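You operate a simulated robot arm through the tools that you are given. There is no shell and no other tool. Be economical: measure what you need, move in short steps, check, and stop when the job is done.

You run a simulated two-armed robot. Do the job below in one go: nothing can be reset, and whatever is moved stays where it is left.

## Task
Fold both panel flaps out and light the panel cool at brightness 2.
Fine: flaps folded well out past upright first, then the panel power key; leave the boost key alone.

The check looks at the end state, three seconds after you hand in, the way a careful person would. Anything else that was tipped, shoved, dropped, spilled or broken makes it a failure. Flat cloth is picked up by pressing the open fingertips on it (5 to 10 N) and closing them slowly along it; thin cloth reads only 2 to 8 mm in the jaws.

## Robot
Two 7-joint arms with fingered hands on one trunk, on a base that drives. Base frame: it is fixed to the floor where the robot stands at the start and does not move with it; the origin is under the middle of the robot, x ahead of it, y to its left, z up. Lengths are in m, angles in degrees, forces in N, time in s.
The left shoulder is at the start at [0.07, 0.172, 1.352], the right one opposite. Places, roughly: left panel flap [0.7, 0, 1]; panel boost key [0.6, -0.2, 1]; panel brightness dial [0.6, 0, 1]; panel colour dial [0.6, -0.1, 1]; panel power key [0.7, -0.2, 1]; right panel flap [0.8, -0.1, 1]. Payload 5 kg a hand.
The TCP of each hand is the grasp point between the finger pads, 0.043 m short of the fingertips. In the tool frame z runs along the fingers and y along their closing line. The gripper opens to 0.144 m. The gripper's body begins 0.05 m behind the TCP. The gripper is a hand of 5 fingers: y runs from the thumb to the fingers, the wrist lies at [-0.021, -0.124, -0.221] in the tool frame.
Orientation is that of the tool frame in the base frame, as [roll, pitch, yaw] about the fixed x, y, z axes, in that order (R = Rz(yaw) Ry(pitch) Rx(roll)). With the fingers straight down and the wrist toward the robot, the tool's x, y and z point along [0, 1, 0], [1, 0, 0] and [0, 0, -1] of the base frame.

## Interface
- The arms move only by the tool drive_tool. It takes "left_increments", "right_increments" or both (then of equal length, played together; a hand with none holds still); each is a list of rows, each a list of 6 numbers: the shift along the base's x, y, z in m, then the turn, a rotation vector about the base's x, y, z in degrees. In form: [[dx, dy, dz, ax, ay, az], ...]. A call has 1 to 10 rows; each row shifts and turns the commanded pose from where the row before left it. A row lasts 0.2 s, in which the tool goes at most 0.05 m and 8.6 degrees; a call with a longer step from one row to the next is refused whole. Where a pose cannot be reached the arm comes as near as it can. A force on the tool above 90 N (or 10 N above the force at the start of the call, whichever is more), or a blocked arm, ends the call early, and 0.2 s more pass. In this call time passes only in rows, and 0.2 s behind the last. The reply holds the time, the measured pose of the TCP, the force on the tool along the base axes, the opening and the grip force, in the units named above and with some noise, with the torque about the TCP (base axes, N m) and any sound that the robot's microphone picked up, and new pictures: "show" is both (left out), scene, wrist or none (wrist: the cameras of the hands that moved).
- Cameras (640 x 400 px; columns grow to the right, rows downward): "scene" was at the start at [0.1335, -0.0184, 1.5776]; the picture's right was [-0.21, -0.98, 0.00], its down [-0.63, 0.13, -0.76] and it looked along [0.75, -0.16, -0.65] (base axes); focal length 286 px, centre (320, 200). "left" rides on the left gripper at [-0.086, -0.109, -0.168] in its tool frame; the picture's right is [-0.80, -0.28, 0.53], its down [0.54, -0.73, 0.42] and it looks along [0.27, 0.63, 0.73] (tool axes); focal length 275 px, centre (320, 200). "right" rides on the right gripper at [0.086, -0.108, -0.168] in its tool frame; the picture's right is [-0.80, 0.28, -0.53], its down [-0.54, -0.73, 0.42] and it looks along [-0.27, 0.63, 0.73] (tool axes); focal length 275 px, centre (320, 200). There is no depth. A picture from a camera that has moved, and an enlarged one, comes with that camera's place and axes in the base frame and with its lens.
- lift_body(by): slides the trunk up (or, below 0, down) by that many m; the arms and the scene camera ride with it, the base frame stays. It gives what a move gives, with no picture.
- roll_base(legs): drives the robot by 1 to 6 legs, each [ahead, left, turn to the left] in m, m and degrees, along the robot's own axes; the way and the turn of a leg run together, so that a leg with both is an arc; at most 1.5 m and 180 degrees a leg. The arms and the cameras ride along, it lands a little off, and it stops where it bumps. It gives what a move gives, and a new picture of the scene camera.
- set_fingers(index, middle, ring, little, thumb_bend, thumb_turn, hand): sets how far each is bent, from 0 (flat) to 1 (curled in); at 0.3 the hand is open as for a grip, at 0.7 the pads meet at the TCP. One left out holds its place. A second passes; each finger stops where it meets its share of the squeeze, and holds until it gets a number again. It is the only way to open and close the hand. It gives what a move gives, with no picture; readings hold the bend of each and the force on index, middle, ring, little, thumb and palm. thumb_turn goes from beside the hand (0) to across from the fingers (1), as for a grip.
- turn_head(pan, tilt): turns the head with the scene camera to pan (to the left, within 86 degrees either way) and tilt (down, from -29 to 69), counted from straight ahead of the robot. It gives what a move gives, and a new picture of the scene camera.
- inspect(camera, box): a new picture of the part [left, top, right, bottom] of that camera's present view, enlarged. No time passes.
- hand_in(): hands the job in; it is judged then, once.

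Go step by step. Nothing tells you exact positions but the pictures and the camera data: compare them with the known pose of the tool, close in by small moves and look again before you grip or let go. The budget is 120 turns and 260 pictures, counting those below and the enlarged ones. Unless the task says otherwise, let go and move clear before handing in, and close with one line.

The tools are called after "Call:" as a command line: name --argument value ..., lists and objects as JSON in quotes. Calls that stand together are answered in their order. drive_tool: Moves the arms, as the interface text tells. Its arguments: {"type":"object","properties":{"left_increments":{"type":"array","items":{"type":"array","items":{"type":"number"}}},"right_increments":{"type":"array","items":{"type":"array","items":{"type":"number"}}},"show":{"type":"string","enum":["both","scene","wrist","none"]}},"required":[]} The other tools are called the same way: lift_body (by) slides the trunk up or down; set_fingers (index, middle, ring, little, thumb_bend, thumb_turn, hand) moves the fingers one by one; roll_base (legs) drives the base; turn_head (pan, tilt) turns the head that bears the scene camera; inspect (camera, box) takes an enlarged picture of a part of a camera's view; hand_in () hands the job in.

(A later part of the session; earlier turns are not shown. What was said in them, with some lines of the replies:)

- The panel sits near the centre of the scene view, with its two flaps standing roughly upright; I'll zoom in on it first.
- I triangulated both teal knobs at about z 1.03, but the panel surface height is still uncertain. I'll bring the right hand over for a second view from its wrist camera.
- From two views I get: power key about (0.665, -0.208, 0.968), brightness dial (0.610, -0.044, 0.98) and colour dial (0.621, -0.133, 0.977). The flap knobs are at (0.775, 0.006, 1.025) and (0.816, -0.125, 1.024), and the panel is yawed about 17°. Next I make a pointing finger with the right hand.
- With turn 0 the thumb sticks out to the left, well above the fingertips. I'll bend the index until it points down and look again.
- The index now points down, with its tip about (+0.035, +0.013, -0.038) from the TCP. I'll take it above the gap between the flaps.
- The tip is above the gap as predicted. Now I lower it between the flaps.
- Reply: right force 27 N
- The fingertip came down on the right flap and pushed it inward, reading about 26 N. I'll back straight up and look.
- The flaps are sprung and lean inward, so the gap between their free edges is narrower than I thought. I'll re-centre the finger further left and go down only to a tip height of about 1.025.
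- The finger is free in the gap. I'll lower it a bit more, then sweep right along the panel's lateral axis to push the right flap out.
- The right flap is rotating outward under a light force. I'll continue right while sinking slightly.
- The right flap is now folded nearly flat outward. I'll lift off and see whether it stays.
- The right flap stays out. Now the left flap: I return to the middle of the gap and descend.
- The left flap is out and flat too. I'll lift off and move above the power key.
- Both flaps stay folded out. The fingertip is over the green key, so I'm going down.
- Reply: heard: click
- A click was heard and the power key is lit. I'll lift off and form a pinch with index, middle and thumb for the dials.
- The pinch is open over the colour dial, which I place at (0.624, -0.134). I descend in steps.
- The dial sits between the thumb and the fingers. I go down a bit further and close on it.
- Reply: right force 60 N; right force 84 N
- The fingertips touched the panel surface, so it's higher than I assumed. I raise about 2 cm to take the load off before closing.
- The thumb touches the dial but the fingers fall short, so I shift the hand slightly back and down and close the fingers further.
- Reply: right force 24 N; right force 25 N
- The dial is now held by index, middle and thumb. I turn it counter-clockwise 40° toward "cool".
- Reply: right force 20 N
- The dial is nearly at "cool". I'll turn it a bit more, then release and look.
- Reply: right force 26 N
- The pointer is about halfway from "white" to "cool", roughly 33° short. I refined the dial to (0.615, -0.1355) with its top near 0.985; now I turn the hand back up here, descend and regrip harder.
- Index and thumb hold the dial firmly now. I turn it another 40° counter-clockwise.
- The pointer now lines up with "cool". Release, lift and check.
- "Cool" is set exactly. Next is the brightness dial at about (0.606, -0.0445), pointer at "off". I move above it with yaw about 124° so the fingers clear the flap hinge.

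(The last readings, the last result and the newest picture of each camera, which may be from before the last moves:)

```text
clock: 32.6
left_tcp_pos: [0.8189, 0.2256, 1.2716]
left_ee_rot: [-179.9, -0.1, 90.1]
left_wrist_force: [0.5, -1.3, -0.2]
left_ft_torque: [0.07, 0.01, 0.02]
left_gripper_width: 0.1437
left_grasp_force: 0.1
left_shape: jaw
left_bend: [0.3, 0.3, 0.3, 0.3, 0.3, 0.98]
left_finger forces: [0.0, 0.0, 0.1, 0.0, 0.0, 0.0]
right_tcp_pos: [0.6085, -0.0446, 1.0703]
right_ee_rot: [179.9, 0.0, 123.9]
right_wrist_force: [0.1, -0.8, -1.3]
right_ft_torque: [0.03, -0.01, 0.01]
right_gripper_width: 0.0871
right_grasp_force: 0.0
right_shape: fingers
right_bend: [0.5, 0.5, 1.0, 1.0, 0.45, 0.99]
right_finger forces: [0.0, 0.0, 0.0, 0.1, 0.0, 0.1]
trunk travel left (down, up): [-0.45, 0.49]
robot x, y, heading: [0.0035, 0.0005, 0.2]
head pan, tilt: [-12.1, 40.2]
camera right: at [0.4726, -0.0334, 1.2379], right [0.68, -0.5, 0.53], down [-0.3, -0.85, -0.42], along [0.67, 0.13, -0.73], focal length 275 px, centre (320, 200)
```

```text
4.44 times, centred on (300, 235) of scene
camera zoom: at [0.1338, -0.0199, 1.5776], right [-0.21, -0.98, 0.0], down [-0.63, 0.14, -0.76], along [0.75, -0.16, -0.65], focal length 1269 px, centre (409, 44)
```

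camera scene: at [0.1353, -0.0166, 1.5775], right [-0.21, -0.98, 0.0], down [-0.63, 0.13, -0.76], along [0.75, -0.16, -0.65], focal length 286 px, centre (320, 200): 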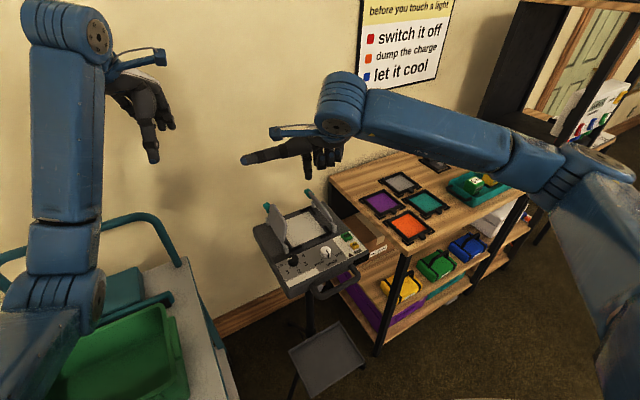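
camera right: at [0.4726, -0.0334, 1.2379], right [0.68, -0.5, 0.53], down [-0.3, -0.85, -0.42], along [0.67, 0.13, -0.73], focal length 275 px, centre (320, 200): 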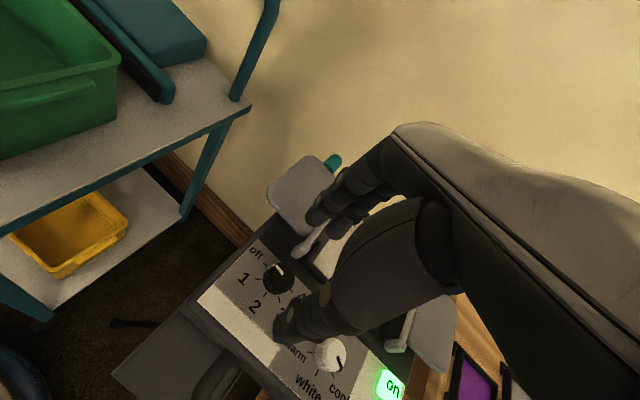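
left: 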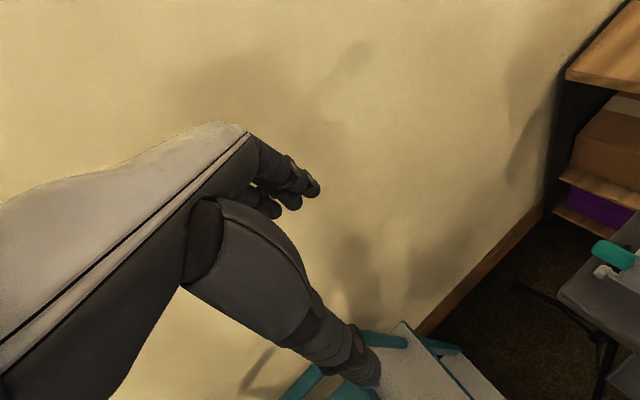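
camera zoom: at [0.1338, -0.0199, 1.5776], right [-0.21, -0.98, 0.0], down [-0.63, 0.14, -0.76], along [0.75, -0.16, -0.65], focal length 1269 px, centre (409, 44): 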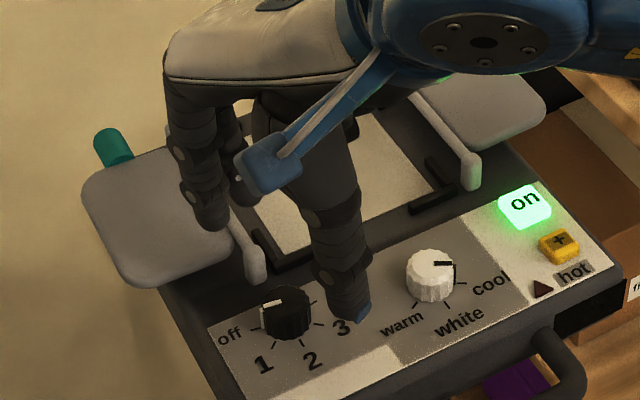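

The middle finger would come down on the hinge ball, so I curl it and use only index and thumb.

Call:
set_fingers --hand "right" --middle 1 --index 0.53

Call:
drive_tool --right_increments '[[-0.001, 0, -0.025, 0, 0, 0], [0, 0, -0.02, 0, 0, 0]]' --show "none"

Call:
inspect --camera "right" --box '[200, 160, 400, 320]'

Call:
inspect --camera "scene" --box '[240, 190, 360, 280]'

```text
clock: 33.6
left_tcp_pos: [0.8197, 0.2271, 1.2726]
left_ee_rot: [-179.8, 0.0, 90.0]
left_wrist_force: [0.2, 0.5, 0.0]
left_ft_torque: [0.03, 0.0, -0.01]
left_gripper_width: 0.1439
left_grasp_force: 0.1
left_shape: jaw
left_bend: [0.3, 0.3, 0.3, 0.3, 0.3, 0.98]
left_finger forces: [0.0, 0.0, 0.0, 0.0, 0.1, 0.0]
right_tcp_pos: [0.6087, -0.0452, 1.0697]
right_ee_rot: [180.0, 0.0, 124.0]
right_wrist_force: [-0.5, -0.1, -0.2]
right_ft_torque: [-0.03, 0.0, 0.0]
right_gripper_width: 0.082
right_grasp_force: 0.1
right_shape: fingers
right_bend: [0.53, 1.0, 1.0, 1.0, 0.45, 0.99]
right_finger forces: [0.1, 0.1, 0.0, 0.1, 0.1, 0.2]
trunk travel left (down, up): [-0.45, 0.49]
robot x, y, heading: [0.0011, -0.0014, 0.1]
head pan, tilt: [-12.1, 40.2]
```

```text
clock: 34.2
left_tcp_pos: [0.8192, 0.2256, 1.2725]
left_ee_rot: [-179.9, 0.0, 90.0]
left_wrist_force: [0.3, 0.3, -0.2]
left_ft_torque: [-0.01, -0.02, 0.01]
left_gripper_width: 0.1433
left_grasp_force: 0.1
left_shape: jaw
left_bend: [0.3, 0.3, 0.3, 0.3, 0.3, 0.98]
left_finger forces: [0.1, 0.0, 0.1, 0.0, 0.0, 0.1]
right_tcp_pos: [0.608, -0.0457, 1.0248]
right_ee_rot: [-180.0, 0.0, 123.9]
right_wrist_force: [-2.7, -0.9, -0.3]
right_ft_torque: [-0.05, 0.1, 0.04]
right_gripper_width: 0.0786
right_grasp_force: 1.4
right_shape: fingers
right_bend: [0.55, 1.0, 1.0, 1.0, 0.45, 0.99]
right_finger forces: [2.5, 0.0, 0.0, 0.0, 0.0, 0.1]
trunk travel left (down, up): [-0.45, 0.49]
robot x, y, heading: [0.0036, 0.0034, 0.1]
head pan, tilt: [-12.1, 40.2]
```

```text
2.50 times, centred on (300, 240) of right
camera zoom: at [0.4711, -0.0332, 1.1925], right [0.68, -0.5, 0.53], down [-0.3, -0.86, -0.42], along [0.67, 0.13, -0.73], focal length 688 px, centre (370, 100)
```

zoom: 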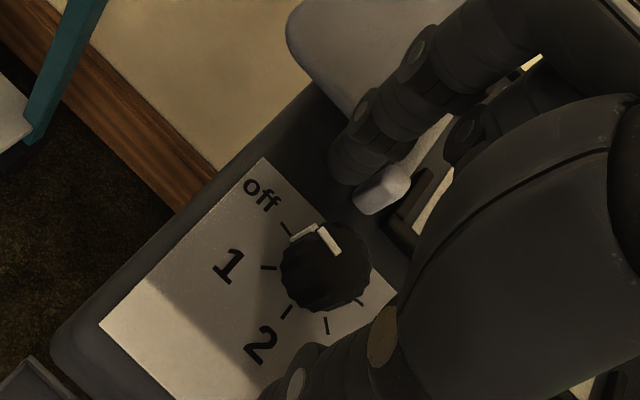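

```text
4.44 times, centred on (300, 235) of scene
camera zoom: at [0.1332, -0.0187, 1.5776], right [-0.21, -0.98, 0.0], down [-0.63, 0.14, -0.76], along [0.75, -0.16, -0.65], focal length 1269 px, centre (409, 44)
```

zoom: 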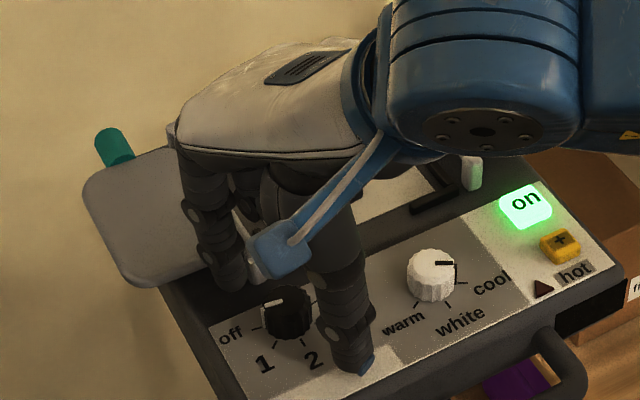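

Call:
set_fingers --hand "right" --index 0.85 --thumb_bend 0.85

Call:
inspect --camera "right" --box '[200, 160, 400, 320]'

```text
clock: 35.2
left_tcp_pos: [0.819, 0.2259, 1.2717]
left_ee_rot: [-179.9, 0.0, 89.9]
left_wrist_force: [0.4, 0.1, 0.0]
left_ft_torque: [-0.03, -0.03, 0.02]
left_gripper_width: 0.1437
left_grasp_force: 0.0
left_shape: jaw
left_bend: [0.3, 0.3, 0.3, 0.3, 0.3, 0.98]
left_finger forces: [0.0, 0.1, 0.0, 0.0, 0.1, 0.0]
right_tcp_pos: [0.6064, -0.0464, 1.0233]
right_ee_rot: [-179.9, -0.1, 124.0]
right_wrist_force: [-12.6, -8.1, -13.0]
right_ft_torque: [-0.12, 0.2, 0.0]
right_gripper_width: 0.0272
right_grasp_force: 18.8
right_shape: fingers
right_bend: [0.63, 1.0, 1.0, 1.0, 0.64, 1.0]
right_finger forces: [11.7, 0.0, 0.1, 0.0, 26.6, 0.1]
trunk travel left (down, up): [-0.45, 0.49]
robot x, y, heading: [0.0023, -0.0001, -0.0]
head pan, tilt: [-12.1, 40.2]
```

```text
2.50 times, centred on (300, 240) of right
camera zoom: at [0.4707, -0.0343, 1.1919], right [0.68, -0.5, 0.53], down [-0.3, -0.86, -0.42], along [0.67, 0.13, -0.73], focal length 688 px, centre (370, 100)
```

zoom: 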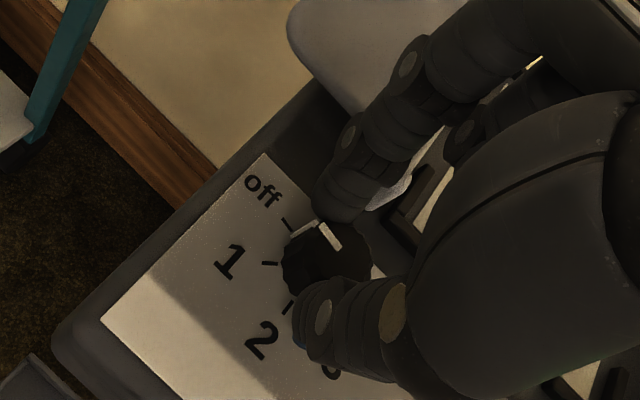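

The grip is firm again. I turn 40° counter-clockwise.

Call:
drive_tool --right_increments '[[0, 0, 0, 0, 0, 8], [0, 0, 0, 0, 0, 8], [0, 0, 0, 0, 0, 8], [0, 0, 0, 0, 0, 8], [0, 0, 0, 0, 0, 8]]' --show "none"

Call:
inspect --camera "right" --box '[200, 160, 400, 320]'

Call:
inspect --camera "scene" --box '[270, 230, 340, 280]'

```text
clock: 36.4
left_tcp_pos: [0.818, 0.2252, 1.2723]
left_ee_rot: [-179.9, -0.1, 90.0]
left_wrist_force: [-0.1, -0.3, -0.2]
left_ft_torque: [0.04, 0.0, 0.0]
left_gripper_width: 0.1435
left_grasp_force: 0.0
left_shape: jaw
left_bend: [0.3, 0.3, 0.3, 0.3, 0.3, 0.98]
left_finger forces: [0.1, 0.1, 0.0, 0.0, 0.0, 0.0]
right_tcp_pos: [0.6079, -0.0461, 1.0219]
right_ee_rot: [-179.8, 0.0, 156.1]
right_wrist_force: [-16.5, -10.4, -14.9]
right_ft_torque: [-0.37, 0.44, 0.04]
right_gripper_width: 0.0265
right_grasp_force: 19.6
right_shape: fingers
right_bend: [0.63, 1.0, 1.0, 1.0, 0.65, 1.0]
right_finger forces: [12.3, 0.1, 0.0, 0.0, 26.7, 0.1]
right hand out of reach, approached as far as the arm can: row 5
trunk travel left (down, up): [-0.45, 0.49]
robot x, y, heading: [-0.0001, -0.0006, 0.0]
head pan, tilt: [-12.1, 40.2]
```

```text
2.50 times, centred on (300, 240) of right
camera zoom: at [0.486, -0.1093, 1.1912], right [0.84, -0.06, 0.53], down [0.2, -0.88, -0.42], along [0.5, 0.46, -0.73], focal length 688 px, centre (370, 100)
```

zoom: 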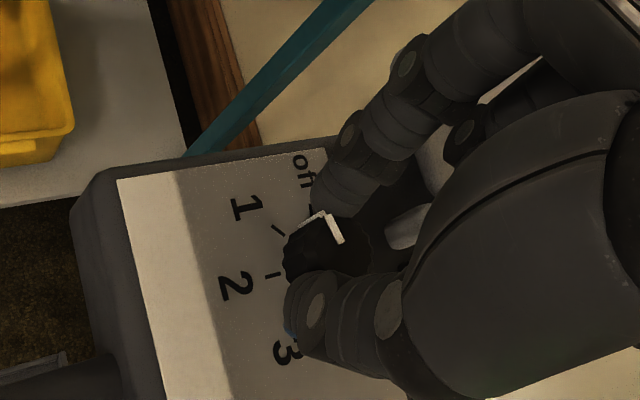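

```text
8.00 times, centred on (305, 255) of scene
camera zoom: at [0.1326, -0.0197, 1.5774], right [-0.21, -0.98, 0.0], down [-0.63, 0.14, -0.76], along [0.75, -0.16, -0.65], focal length 2284 px, centre (440, -240)
```

zoom: 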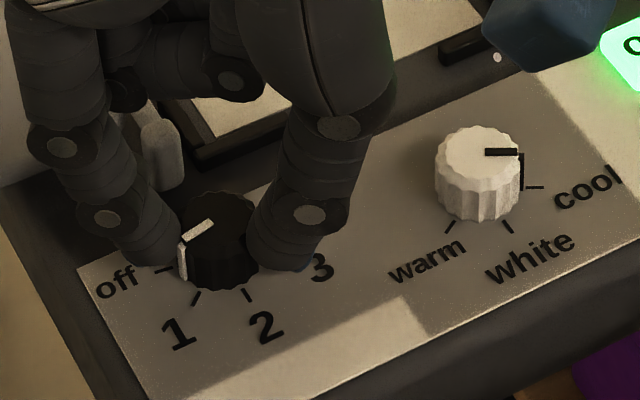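

The dial turned 32° before the wrist reached its limit near yaw 156°. I release, lift, rotate back and regrip.

Call:
set_fingers --hand "right" --index 0.55 --thumb_bend 0.45

Call:
drive_tool --right_increments '[[0, 0, 0.035, 0, 0, -6], [0, 0, 0, 0, 0, -8], [0, 0, 0, 0, 0, -8], [0, 0, 0, 0, 0, -8], [0, 0, 0, 0, 0, -8], [0, 0, 0, 0, 0, -3], [0, 0, -0.034, 0, 0, 0]]' --show "none"

Call:
inspect --camera "right" --box '[200, 160, 400, 320]'

Call:
inspect --camera "scene" --box '[270, 230, 340, 280]'

```text
clock: 37.4
left_tcp_pos: [0.8187, 0.2264, 1.273]
left_ee_rot: [-180.0, 0.0, 90.0]
left_wrist_force: [0.4, -0.3, -0.2]
left_ft_torque: [0.0, -0.01, -0.03]
left_gripper_width: 0.1438
left_grasp_force: 0.1
left_shape: jaw
left_bend: [0.3, 0.3, 0.3, 0.3, 0.3, 0.98]
left_finger forces: [0.0, 0.0, 0.0, 0.0, 0.0, 0.0]
right_tcp_pos: [0.6087, -0.045, 1.0234]
right_ee_rot: [180.0, 0.0, 155.8]
right_wrist_force: [-0.7, 0.3, 0.0]
right_ft_torque: [-0.02, 0.01, -0.02]
right_gripper_width: 0.0779
right_grasp_force: 0.1
right_shape: fingers
right_bend: [0.55, 1.0, 1.0, 1.0, 0.45, 0.99]
right_finger forces: [0.1, 0.1, 0.0, 0.1, 0.0, 0.0]
trunk travel left (down, up): [-0.45, 0.49]
robot x, y, heading: [0.0, -0.0034, -0.0]
head pan, tilt: [-12.1, 40.2]
```

```text
clock: 39.0
left_tcp_pos: [0.8196, 0.2271, 1.2733]
left_ee_rot: [-180.0, 0.0, 90.0]
left_wrist_force: [-0.7, 0.0, 0.0]
left_ft_torque: [-0.01, -0.01, -0.01]
left_gripper_width: 0.1438
left_grasp_force: 0.1
left_shape: jaw
left_bend: [0.3, 0.3, 0.3, 0.3, 0.3, 0.98]
left_finger forces: [0.0, 0.1, 0.0, 0.1, 0.0, 0.0]
right_tcp_pos: [0.6077, -0.0433, 1.0258]
right_ee_rot: [179.9, -0.1, 115.0]
right_wrist_force: [-4.1, 5.1, 3.7]
right_ft_torque: [0.24, 0.06, 0.21]
right_gripper_width: 0.0761
right_grasp_force: 4.5
right_shape: fingers
right_bend: [0.56, 1.0, 1.0, 1.0, 0.45, 0.99]
right_finger forces: [9.4, 0.0, 0.0, 0.0, 0.1, 0.0]
trunk travel left (down, up): [-0.45, 0.49]
robot x, y, heading: [-0.0012, -0.0001, 0.0]
head pan, tilt: [-12.1, 40.2]
```

```text
2.50 times, centred on (300, 240) of right
camera zoom: at [0.4745, -0.0102, 1.1948], right [0.59, -0.6, 0.53], down [-0.43, -0.8, -0.42], along [0.68, 0.02, -0.73], focal length 688 px, centre (370, 100)
```

zoom: 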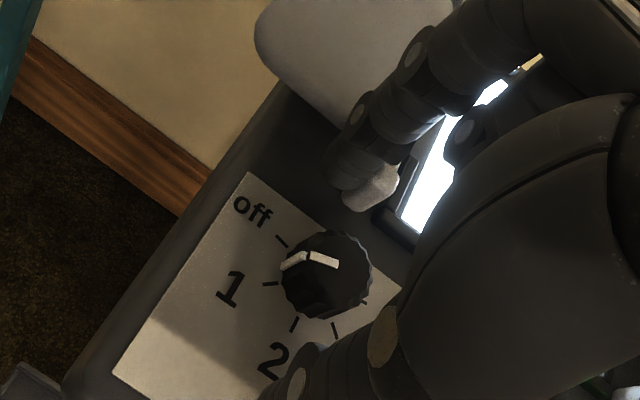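

```text
8.00 times, centred on (305, 255) of scene
camera zoom: at [0.1325, -0.0178, 1.5778], right [-0.21, -0.98, 0.0], down [-0.63, 0.13, -0.76], along [0.75, -0.16, -0.65], focal length 2284 px, centre (440, -240)
```

zoom: 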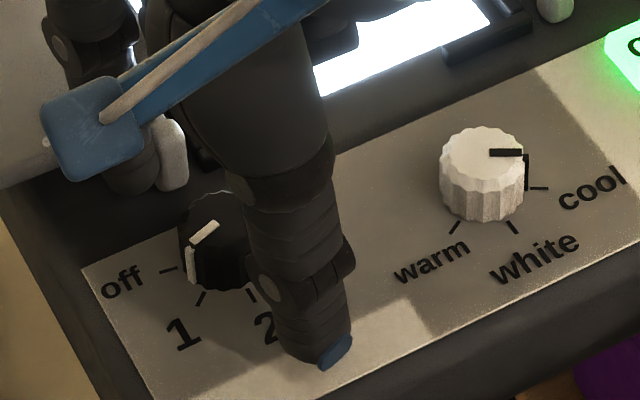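

The panel is lit. I close and turn again.

Call:
set_fingers --hand "right" --index 0.85 --thumb_bend 0.85

Call:
drive_tool --right_increments '[[0, 0, 0, 0, 0, 8], [0, 0, 0, 0, 0, 8], [0, 0, 0, 0, 0, 8], [0, 0, 0, 0, 0, 8], [0, 0, 0, 0, 0, 8]]' --show "none"

Call:
inspect --camera "right" --box '[200, 160, 400, 320]'

Call:
inspect --camera "scene" --box '[270, 230, 340, 280]'

```text
clock: 40.0
left_tcp_pos: [0.8192, 0.2265, 1.273]
left_ee_rot: [-180.0, 0.0, 89.9]
left_wrist_force: [0.6, -0.1, 0.0]
left_ft_torque: [0.03, -0.02, 0.02]
left_gripper_width: 0.1439
left_grasp_force: 0.0
left_shape: jaw
left_bend: [0.3, 0.3, 0.3, 0.3, 0.3, 0.98]
left_finger forces: [0.0, 0.1, 0.0, 0.0, 0.0, 0.0]
right_tcp_pos: [0.6069, -0.0455, 1.0231]
right_ee_rot: [-179.8, -0.1, 114.9]
right_wrist_force: [-14.4, -2.0, -12.4]
right_ft_torque: [0.01, 0.24, 0.0]
right_gripper_width: 0.0262
right_grasp_force: 20.0
right_shape: fingers
right_bend: [0.71, 1.0, 1.0, 1.0, 0.63, 1.0]
right_finger forces: [14.1, 0.0, 0.0, 0.1, 26.2, 0.0]
trunk travel left (down, up): [-0.45, 0.49]
robot x, y, heading: [0.0031, 0.0013, 0.2]
head pan, tilt: [-12.1, 40.2]
```

```text
clock: 41.2
left_tcp_pos: [0.8184, 0.2265, 1.2719]
left_ee_rot: [-180.0, -0.1, 89.9]
left_wrist_force: [0.1, 0.0, -0.1]
left_ft_torque: [0.02, -0.01, -0.02]
left_gripper_width: 0.1437
left_grasp_force: 0.2
left_shape: jaw
left_bend: [0.3, 0.3, 0.3, 0.3, 0.3, 0.98]
left_finger forces: [0.1, 0.1, 0.0, 0.1, 0.0, 0.0]
right_tcp_pos: [0.6076, -0.0448, 1.0245]
right_ee_rot: [-180.0, 0.0, 155.0]
right_wrist_force: [-14.8, -1.9, -10.3]
right_ft_torque: [0.05, 0.34, -0.01]
right_gripper_width: 0.0264
right_grasp_force: 18.8
right_shape: fingers
right_bend: [0.71, 1.0, 1.0, 1.0, 0.63, 1.0]
right_finger forces: [16.5, 0.1, 0.0, 0.0, 21.7, 0.0]
trunk travel left (down, up): [-0.45, 0.49]
robot x, y, heading: [0.0, -0.0029, 0.1]
head pan, tilt: [-12.1, 40.2]
```

```text
2.50 times, centred on (300, 240) of right
camera zoom: at [0.4859, -0.1057, 1.194], right [0.84, -0.08, 0.53], down [0.18, -0.89, -0.42], along [0.51, 0.46, -0.73], focal length 688 px, centre (370, 100)
```

zoom: 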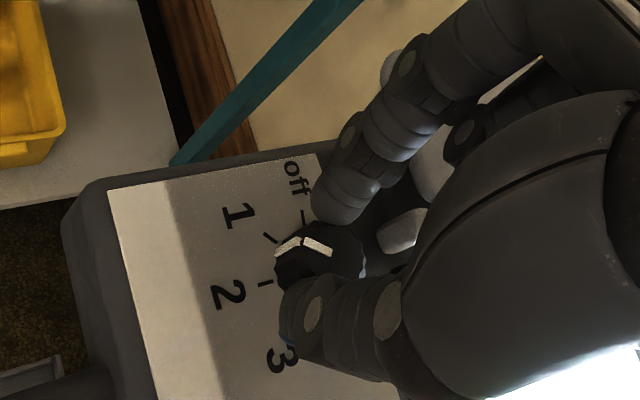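

```text
8.00 times, centred on (305, 255) of scene
camera zoom: at [0.1326, -0.0186, 1.5777], right [-0.21, -0.98, 0.0], down [-0.63, 0.14, -0.76], along [0.75, -0.16, -0.65], focal length 2284 px, centre (440, -240)
```

zoom: 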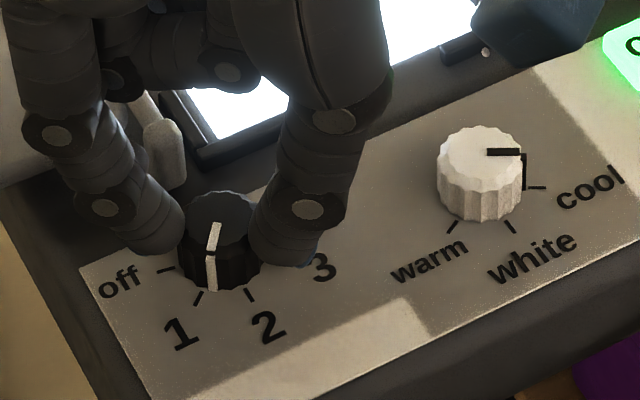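

The pointer is now just past 1. One more regrip and about 30° should bring it to 2.

Call:
set_fingers --hand "right" --index 0.55 --thumb_bend 0.45

Call:
drive_tool --right_increments '[[0, 0, 0.035, 0, 0, -6], [0, 0, 0, 0, 0, -8], [0, 0, 0, 0, 0, -8], [0, 0, 0, 0, 0, -8], [0, 0, 0, 0, 0, -6], [0, 0, -0.035, 0, 0, 0]]' --show "none"

Call:
inspect --camera "right" --box '[200, 160, 400, 320]'

Call:
inspect --camera "scene" --box '[270, 230, 340, 280]'

Call:
set_fingers --hand "right" --index 0.85 --thumb_bend 0.85

Call:
drive_tool --right_increments '[[0, 0, 0, 0, 0, 8], [0, 0, 0, 0, 0, 8], [0, 0, 0, 0, 0, 8]]' --show "none"

Call:
inspect --camera "right" --box '[200, 160, 400, 320]'

Call:
inspect --camera "scene" --box '[270, 230, 340, 280]'

```text
clock: 42.2
left_tcp_pos: [0.8196, 0.2264, 1.2726]
left_ee_rot: [-179.9, 0.0, 90.0]
left_wrist_force: [-0.6, -0.3, 0.2]
left_ft_torque: [0.02, 0.01, 0.04]
left_gripper_width: 0.1437
left_grasp_force: 0.1
left_shape: jaw
left_bend: [0.3, 0.3, 0.3, 0.3, 0.3, 0.98]
left_finger forces: [0.0, 0.0, 0.0, 0.1, 0.1, 0.0]
right_tcp_pos: [0.61, -0.0437, 1.0247]
right_ee_rot: [179.9, 0.0, 154.9]
right_wrist_force: [0.1, 0.0, -0.1]
right_ft_torque: [0.01, -0.03, -0.02]
right_gripper_width: 0.0777
right_grasp_force: 0.0
right_shape: fingers
right_bend: [0.55, 1.0, 1.0, 1.0, 0.45, 0.99]
right_finger forces: [0.1, 0.0, 0.1, 0.0, 0.1, 0.0]
trunk travel left (down, up): [-0.45, 0.49]
robot x, y, heading: [0.003, 0.0036, -0.2]
head pan, tilt: [-12.1, 40.2]
```

```text
clock: 43.6
left_tcp_pos: [0.8179, 0.2255, 1.2718]
left_ee_rot: [-179.9, 0.0, 89.9]
left_wrist_force: [0.6, 0.2, 0.9]
left_ft_torque: [0.04, 0.01, 0.03]
left_gripper_width: 0.1437
left_grasp_force: 0.0
left_shape: jaw
left_bend: [0.3, 0.3, 0.3, 0.3, 0.3, 0.98]
left_finger forces: [0.0, 0.0, 0.0, 0.0, 0.0, 0.0]
right_tcp_pos: [0.6087, -0.0443, 1.026]
right_ee_rot: [-180.0, 0.0, 118.9]
right_wrist_force: [-2.8, 1.8, -0.9]
right_ft_torque: [0.09, 0.1, 0.11]
right_gripper_width: 0.0764
right_grasp_force: 2.6
right_shape: fingers
right_bend: [0.56, 1.0, 1.0, 1.0, 0.45, 0.99]
right_finger forces: [4.7, 0.0, 0.1, 0.0, 0.0, 0.0]
trunk travel left (down, up): [-0.45, 0.49]
robot x, y, heading: [-0.001, 0.0002, 0.0]
head pan, tilt: [-12.1, 40.2]
```

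```text
2.50 times, centred on (300, 240) of right
camera zoom: at [0.4733, -0.0207, 1.1946], right [0.63, -0.56, 0.53], down [-0.37, -0.83, -0.42], along [0.68, 0.07, -0.73], focal length 688 px, centre (370, 100)
```

zoom: 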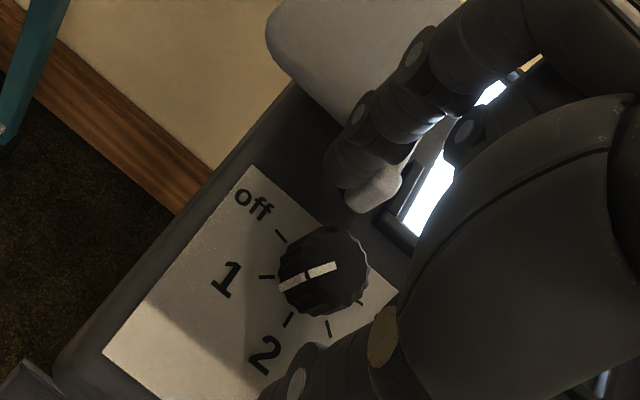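

```text
8.00 times, centred on (305, 255) of scene
camera zoom: at [0.1335, -0.0187, 1.5777], right [-0.21, -0.98, 0.0], down [-0.63, 0.14, -0.76], along [0.75, -0.16, -0.65], focal length 2284 px, centre (440, -240)
```

zoom: 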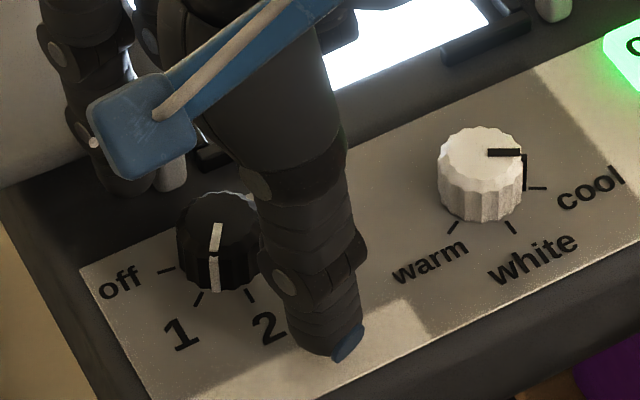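

```text
clock: 44.6
left_tcp_pos: [0.8181, 0.2254, 1.2722]
left_ee_rot: [180.0, 0.0, 90.0]
left_wrist_force: [0.0, -0.6, -0.1]
left_ft_torque: [0.0, -0.01, -0.01]
left_gripper_width: 0.1438
left_grasp_force: 0.1
left_shape: jaw
left_bend: [0.3, 0.3, 0.3, 0.3, 0.3, 0.98]
left_finger forces: [0.1, 0.0, 0.0, 0.0, 0.1, 0.0]
right_tcp_pos: [0.6075, -0.0469, 1.0242]
right_ee_rot: [-179.7, 0.1, 118.9]
right_wrist_force: [-13.8, -6.3, -11.0]
right_ft_torque: [-0.08, 0.23, 0.02]
right_gripper_width: 0.0271
right_grasp_force: 19.7
right_shape: fingers
right_bend: [0.71, 1.0, 1.0, 1.0, 0.63, 1.0]
right_finger forces: [13.0, 0.0, 0.1, 0.1, 25.9, 0.1]
trunk travel left (down, up): [-0.45, 0.49]
robot x, y, heading: [-0.0005, -0.0019, 0.1]
head pan, tilt: [-12.1, 40.2]
```

```text
clock: 45.4
left_tcp_pos: [0.8184, 0.2255, 1.2735]
left_ee_rot: [-179.9, 0.0, 90.0]
left_wrist_force: [-0.1, -0.7, 0.0]
left_ft_torque: [-0.04, -0.05, -0.02]
left_gripper_width: 0.1438
left_grasp_force: 0.1
left_shape: jaw
left_bend: [0.3, 0.3, 0.3, 0.3, 0.3, 0.98]
left_finger forces: [0.1, 0.0, 0.0, 0.1, 0.1, 0.0]
right_tcp_pos: [0.6086, -0.0456, 1.0246]
right_ee_rot: [180.0, 0.1, 143.2]
right_wrist_force: [-12.2, -5.8, -10.0]
right_ft_torque: [-0.09, 0.21, 0.01]
right_gripper_width: 0.0271
right_grasp_force: 20.2
right_shape: fingers
right_bend: [0.71, 1.0, 1.0, 1.0, 0.63, 1.0]
right_finger forces: [14.5, 0.1, 0.1, 0.0, 24.6, 0.0]
trunk travel left (down, up): [-0.45, 0.49]
robot x, y, heading: [-0.0003, 0.0007, 0.1]
head pan, tilt: [-12.1, 40.2]
```

```text
2.50 times, centred on (300, 240) of right
camera zoom: at [0.4755, -0.0794, 1.1938], right [0.81, -0.25, 0.53], down [0.0, -0.91, -0.42], along [0.59, 0.34, -0.73], focal length 688 px, centre (370, 100)
```

zoom: 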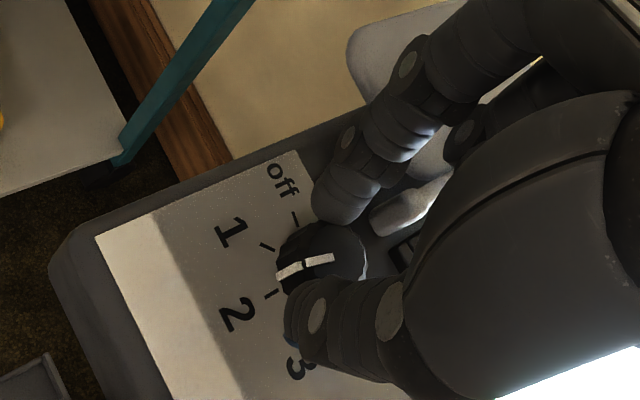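

```text
8.00 times, centred on (305, 255) of scene
camera zoom: at [0.1329, -0.0194, 1.5776], right [-0.21, -0.98, 0.0], down [-0.63, 0.14, -0.76], along [0.75, -0.16, -0.65], focal length 2284 px, centre (440, -240)
```

zoom: 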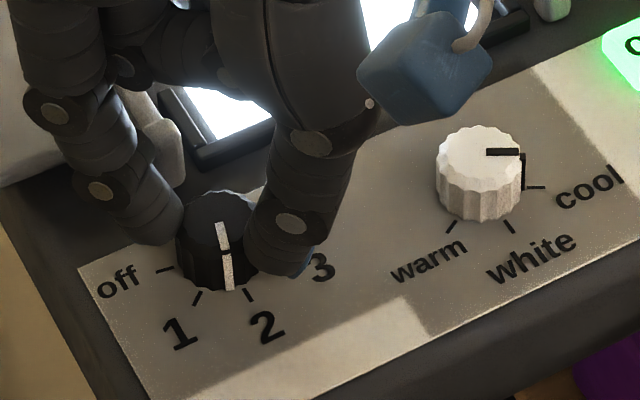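

About 20° is left to 2. I turn the last 12° this grip allows and check.

Call:
drive_tool --right_increments '[[0, 0, 0, 0, 0, 6], [0, 0, 0, 0, 0, 6]]' --show "none"

Call:
set_fingers --hand "right" --index 0.55 --thumb_bend 0.45

Call:
drive_tool --right_increments '[[0, 0, 0.035, 0, 0, -6], [0, 0, 0.01, 0, 0, -8], [0, 0, 0, 0, 0, -8], [0, 0, 0, 0, 0, -8], [0, 0, 0, 0, 0, -2]]' --show "none"

Call:
inspect --camera "right" --box '[220, 220, 340, 320]'

Call:
inspect --camera "scene" --box '[270, 230, 340, 280]'

```text
clock: 46.0
left_tcp_pos: [0.8195, 0.2253, 1.2735]
left_ee_rot: [-180.0, 0.1, 89.9]
left_wrist_force: [-0.1, 0.1, -0.2]
left_ft_torque: [0.03, -0.02, 0.0]
left_gripper_width: 0.144
left_grasp_force: 0.0
left_shape: jaw
left_bend: [0.3, 0.3, 0.3, 0.3, 0.3, 0.98]
left_finger forces: [0.0, 0.1, 0.0, 0.1, 0.1, 0.1]
right_tcp_pos: [0.6084, -0.0452, 1.0255]
right_ee_rot: [-179.9, 0.1, 154.9]
right_wrist_force: [-11.6, -6.7, -7.8]
right_ft_torque: [-0.06, 0.24, 0.07]
right_gripper_width: 0.0273
right_grasp_force: 19.1
right_shape: fingers
right_bend: [0.71, 1.0, 1.0, 1.0, 0.63, 1.0]
right_finger forces: [15.3, 0.0, 0.0, 0.0, 23.6, 0.0]
trunk travel left (down, up): [-0.45, 0.49]
robot x, y, heading: [0.0009, 0.0004, -0.1]
head pan, tilt: [-12.1, 40.2]
```

```text
clock: 47.0
left_tcp_pos: [0.82, 0.2272, 1.2723]
left_ee_rot: [-179.9, 0.0, 89.9]
left_wrist_force: [0.0, 0.5, 0.4]
left_ft_torque: [0.0, 0.03, -0.02]
left_gripper_width: 0.1437
left_grasp_force: 0.0
left_shape: jaw
left_bend: [0.3, 0.3, 0.3, 0.3, 0.3, 0.98]
left_finger forces: [0.0, 0.0, 0.0, 0.0, 0.0, 0.1]
right_tcp_pos: [0.6073, -0.0449, 1.0255]
right_ee_rot: [180.0, 0.0, 154.8]
right_wrist_force: [-0.3, -0.3, 0.8]
right_ft_torque: [0.05, 0.0, -0.04]
right_gripper_width: 0.0776
right_grasp_force: 0.0
right_shape: fingers
right_bend: [0.55, 1.0, 1.0, 1.0, 0.45, 0.99]
right_finger forces: [0.1, 0.0, 0.1, 0.1, 0.1, 0.0]
trunk travel left (down, up): [-0.45, 0.49]
robot x, y, heading: [0.0006, -0.003, -0.1]
head pan, tilt: [-12.1, 40.2]
```

```text
clock: 48.2
left_tcp_pos: [0.8203, 0.2262, 1.2724]
left_ee_rot: [-179.8, 0.0, 90.0]
left_wrist_force: [0.4, 0.3, -0.4]
left_ft_torque: [-0.04, 0.01, -0.01]
left_gripper_width: 0.1436
left_grasp_force: 0.1
left_shape: jaw
left_bend: [0.3, 0.3, 0.3, 0.3, 0.3, 0.98]
left_finger forces: [0.0, 0.1, 0.0, 0.0, 0.1, 0.0]
right_tcp_pos: [0.6088, -0.0446, 1.0707]
right_ee_rot: [-180.0, -0.1, 122.8]
right_wrist_force: [0.9, 0.4, 0.7]
right_ft_torque: [-0.01, -0.03, -0.01]
right_gripper_width: 0.0781
right_grasp_force: 0.1
right_shape: fingers
right_bend: [0.55, 1.0, 1.0, 1.0, 0.45, 0.99]
right_finger forces: [0.0, 0.1, 0.0, 0.1, 0.1, 0.1]
trunk travel left (down, up): [-0.45, 0.49]
robot x, y, heading: [-0.0009, 0.0004, -0.1]
head pan, tilt: [-12.1, 40.2]
```

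```text
4.00 times, centred on (280, 270) of right
camera zoom: at [0.4727, -0.0303, 1.2389], right [0.67, -0.51, 0.53], down [-0.32, -0.85, -0.42], along [0.67, 0.11, -0.73], focal length 1101 px, centre (480, -80)
```

zoom: 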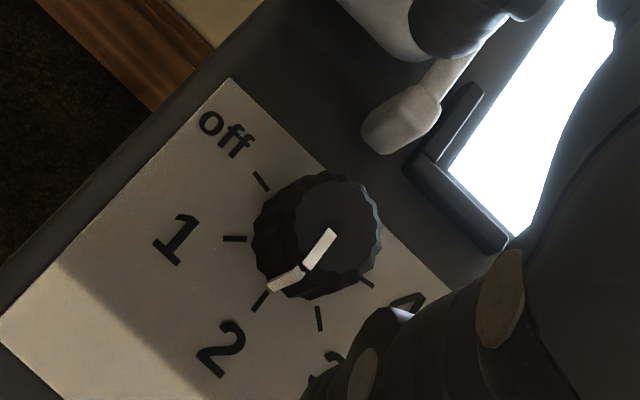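

```text
8.00 times, centred on (305, 255) of scene
camera zoom: at [0.1337, -0.0184, 1.5776], right [-0.21, -0.98, 0.0], down [-0.63, 0.13, -0.76], along [0.75, -0.16, -0.65], focal length 2284 px, centre (440, -240)
```

zoom: 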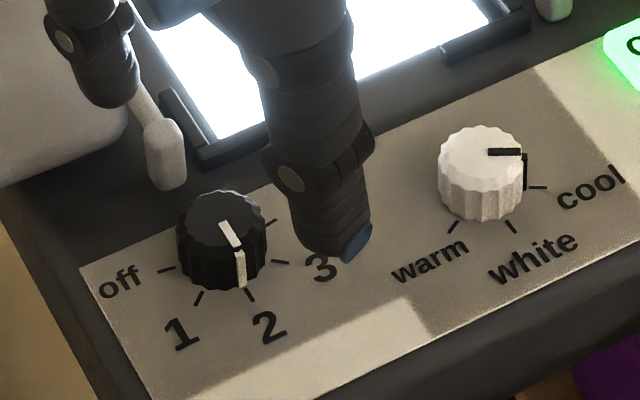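

Call:
inspect --camera "scene" --box '[288, 250, 313, 270]'

Call:
inspect --camera "right" --box '[255, 255, 325, 310]'

```text
16.00 times, centred on (300, 260) of scene
camera zoom: at [0.1337, -0.0184, 1.5776], right [-0.21, -0.98, 0.0], down [-0.63, 0.13, -0.76], along [0.75, -0.16, -0.65], focal length 4568 px, centre (632, -760)
```

zoom: 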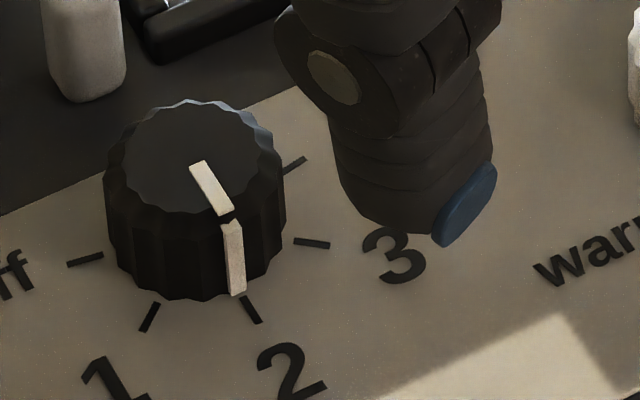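

```text
7.27 times, centred on (290, 282) of right
camera zoom: at [0.4727, -0.0303, 1.2389], right [0.67, -0.51, 0.53], down [-0.32, -0.85, -0.42], along [0.67, 0.11, -0.73], focal length 2002 px, centre (538, -400)
```

zoom: 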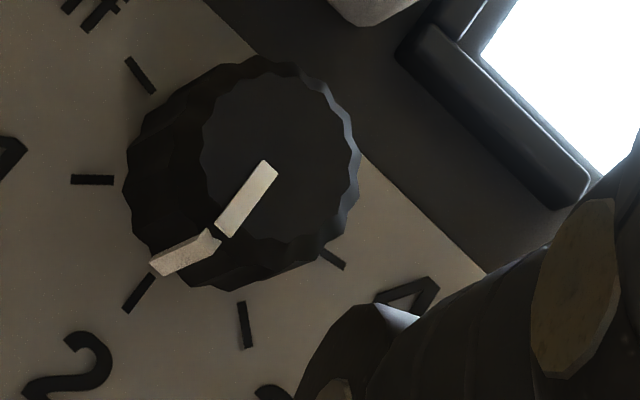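

Both dials point at their marks and the panel glows. I raise the hand clear and do a last overview.

Call:
drive_tool --right_increments '[[0, 0, 0.045, 0, 0, 0], [0, 0, 0.045, 0, 0, 0], [-0.01, -0.04, 0.03, 0, 0, 0], [0, -0.045, 0.02, 0, 0, -8], [0, -0.045, 0.01, 0, 0, -8], [0, -0.045, 0, 0, 0, -8], [0, -0.045, 0, 0, 0, -8], [0, -0.045, 0, 0, 0, 0]]' --show "none"

Call:
inspect --camera "scene" --box '[220, 160, 410, 300]'

Call:
inspect --camera "scene" --box '[280, 220, 370, 280]'

```text
refused: row 3 steps farther than a row can; nothing moved
```

```text
2.86 times, centred on (315, 230) of scene
camera zoom: at [0.1337, -0.0184, 1.5776], right [-0.21, -0.98, 0.0], down [-0.63, 0.13, -0.76], along [0.75, -0.16, -0.65], focal length 816 px, centre (334, 114)
```

zoom: 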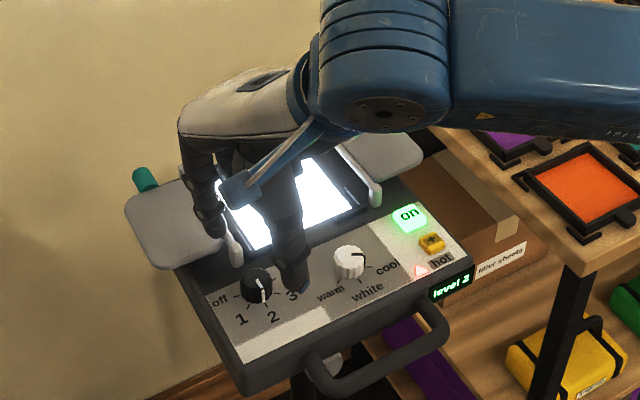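

```text
6.67 times, centred on (325, 250) of scene
camera zoom: at [0.1337, -0.0184, 1.5776], right [-0.21, -0.98, 0.0], down [-0.63, 0.13, -0.76], along [0.75, -0.16, -0.65], focal length 1903 px, centre (287, -133)
```

zoom: 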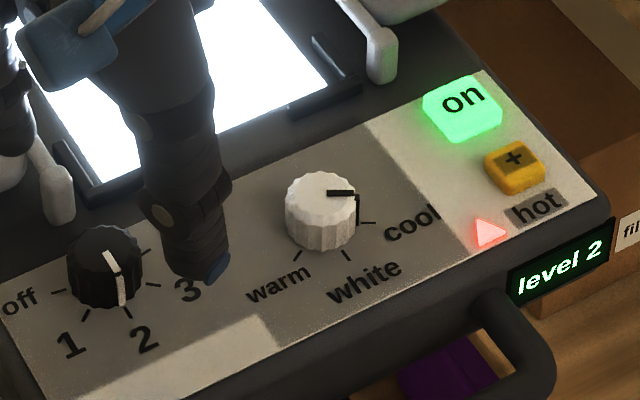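

The panel's display reads "level 2", so brightness is confirmed. That retract was refused for an oversized step, so I retry with smaller ones.

Call:
drive_tool --right_increments '[[0, 0, 0.045, 0, 0, 0], [0, 0, 0.045, 0, 0, 0], [0, -0.02, 0.04, 0, 0, 0], [0, -0.045, 0.01, 0, 0, -8], [0, -0.045, 0, 0, 0, -8], [0, -0.045, 0, 0, 0, -8], [0, -0.045, 0, 0, 0, -8], [0, -0.045, 0, 0, 0, 0]]' --show "scene"

Call:
inspect --camera "scene" --box '[240, 180, 390, 300]'

```text
clock: 50.0
left_tcp_pos: [0.8176, 0.2252, 1.2728]
left_ee_rot: [179.9, -0.1, 89.9]
left_wrist_force: [0.7, -1.1, -0.3]
left_ft_torque: [0.08, -0.04, 0.01]
left_gripper_width: 0.1438
left_grasp_force: 0.0
left_shape: jaw
left_bend: [0.3, 0.3, 0.3, 0.3, 0.3, 0.98]
left_finger forces: [0.1, 0.0, 0.0, 0.0, 0.1, 0.0]
right_tcp_pos: [0.6096, -0.2931, 1.2108]
right_ee_rot: [-180.0, -0.1, 90.9]
right_wrist_force: [0.1, -0.3, 0.0]
right_ft_torque: [0.03, 0.03, 0.0]
right_gripper_width: 0.0776
right_grasp_force: 0.0
right_shape: fingers
right_bend: [0.55, 1.0, 1.0, 1.0, 0.45, 0.99]
right_finger forces: [0.0, 0.1, 0.0, 0.1, 0.1, 0.0]
trunk travel left (down, up): [-0.45, 0.49]
robot x, y, heading: [-0.0041, -0.0013, -0.1]
head pan, tilt: [-12.1, 40.2]
camera scene: at [0.1317, -0.021, 1.5777], right [-0.21, -0.98, 0.0], down [-0.63, 0.14, -0.76], along [0.75, -0.16, -0.65], focal length 286 px, centre (320, 200)
```

scene: 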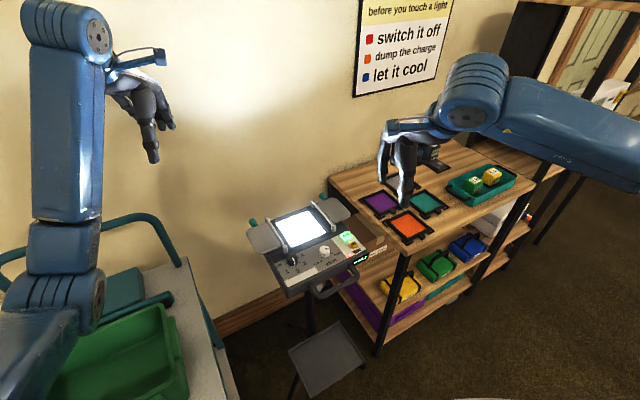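

```text
3.33 times, centred on (315, 240) of scene
camera zoom: at [0.1317, -0.021, 1.5777], right [-0.21, -0.98, 0.0], down [-0.63, 0.14, -0.76], along [0.75, -0.16, -0.65], focal length 952 px, centre (337, 67)
```

zoom: 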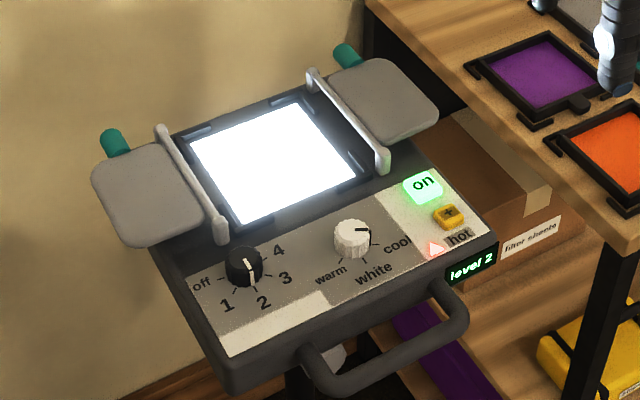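

Both flaps are out, power is on, colour is at "cool", the display shows level 2, boost is untouched and the hand is clear. Handing in.

Call:
hand_in

```text
The job is handed in.
```

Both panel flaps are folded out flat, and the panel is lit with the colour dial on cool and its display reading "level 2"; I left the boost key alone. While placing the finger I pushed the right flap inward once (it sprang back) and pressed on the panel face at up to about 84 N; I saw no damage or displacement afterwards.
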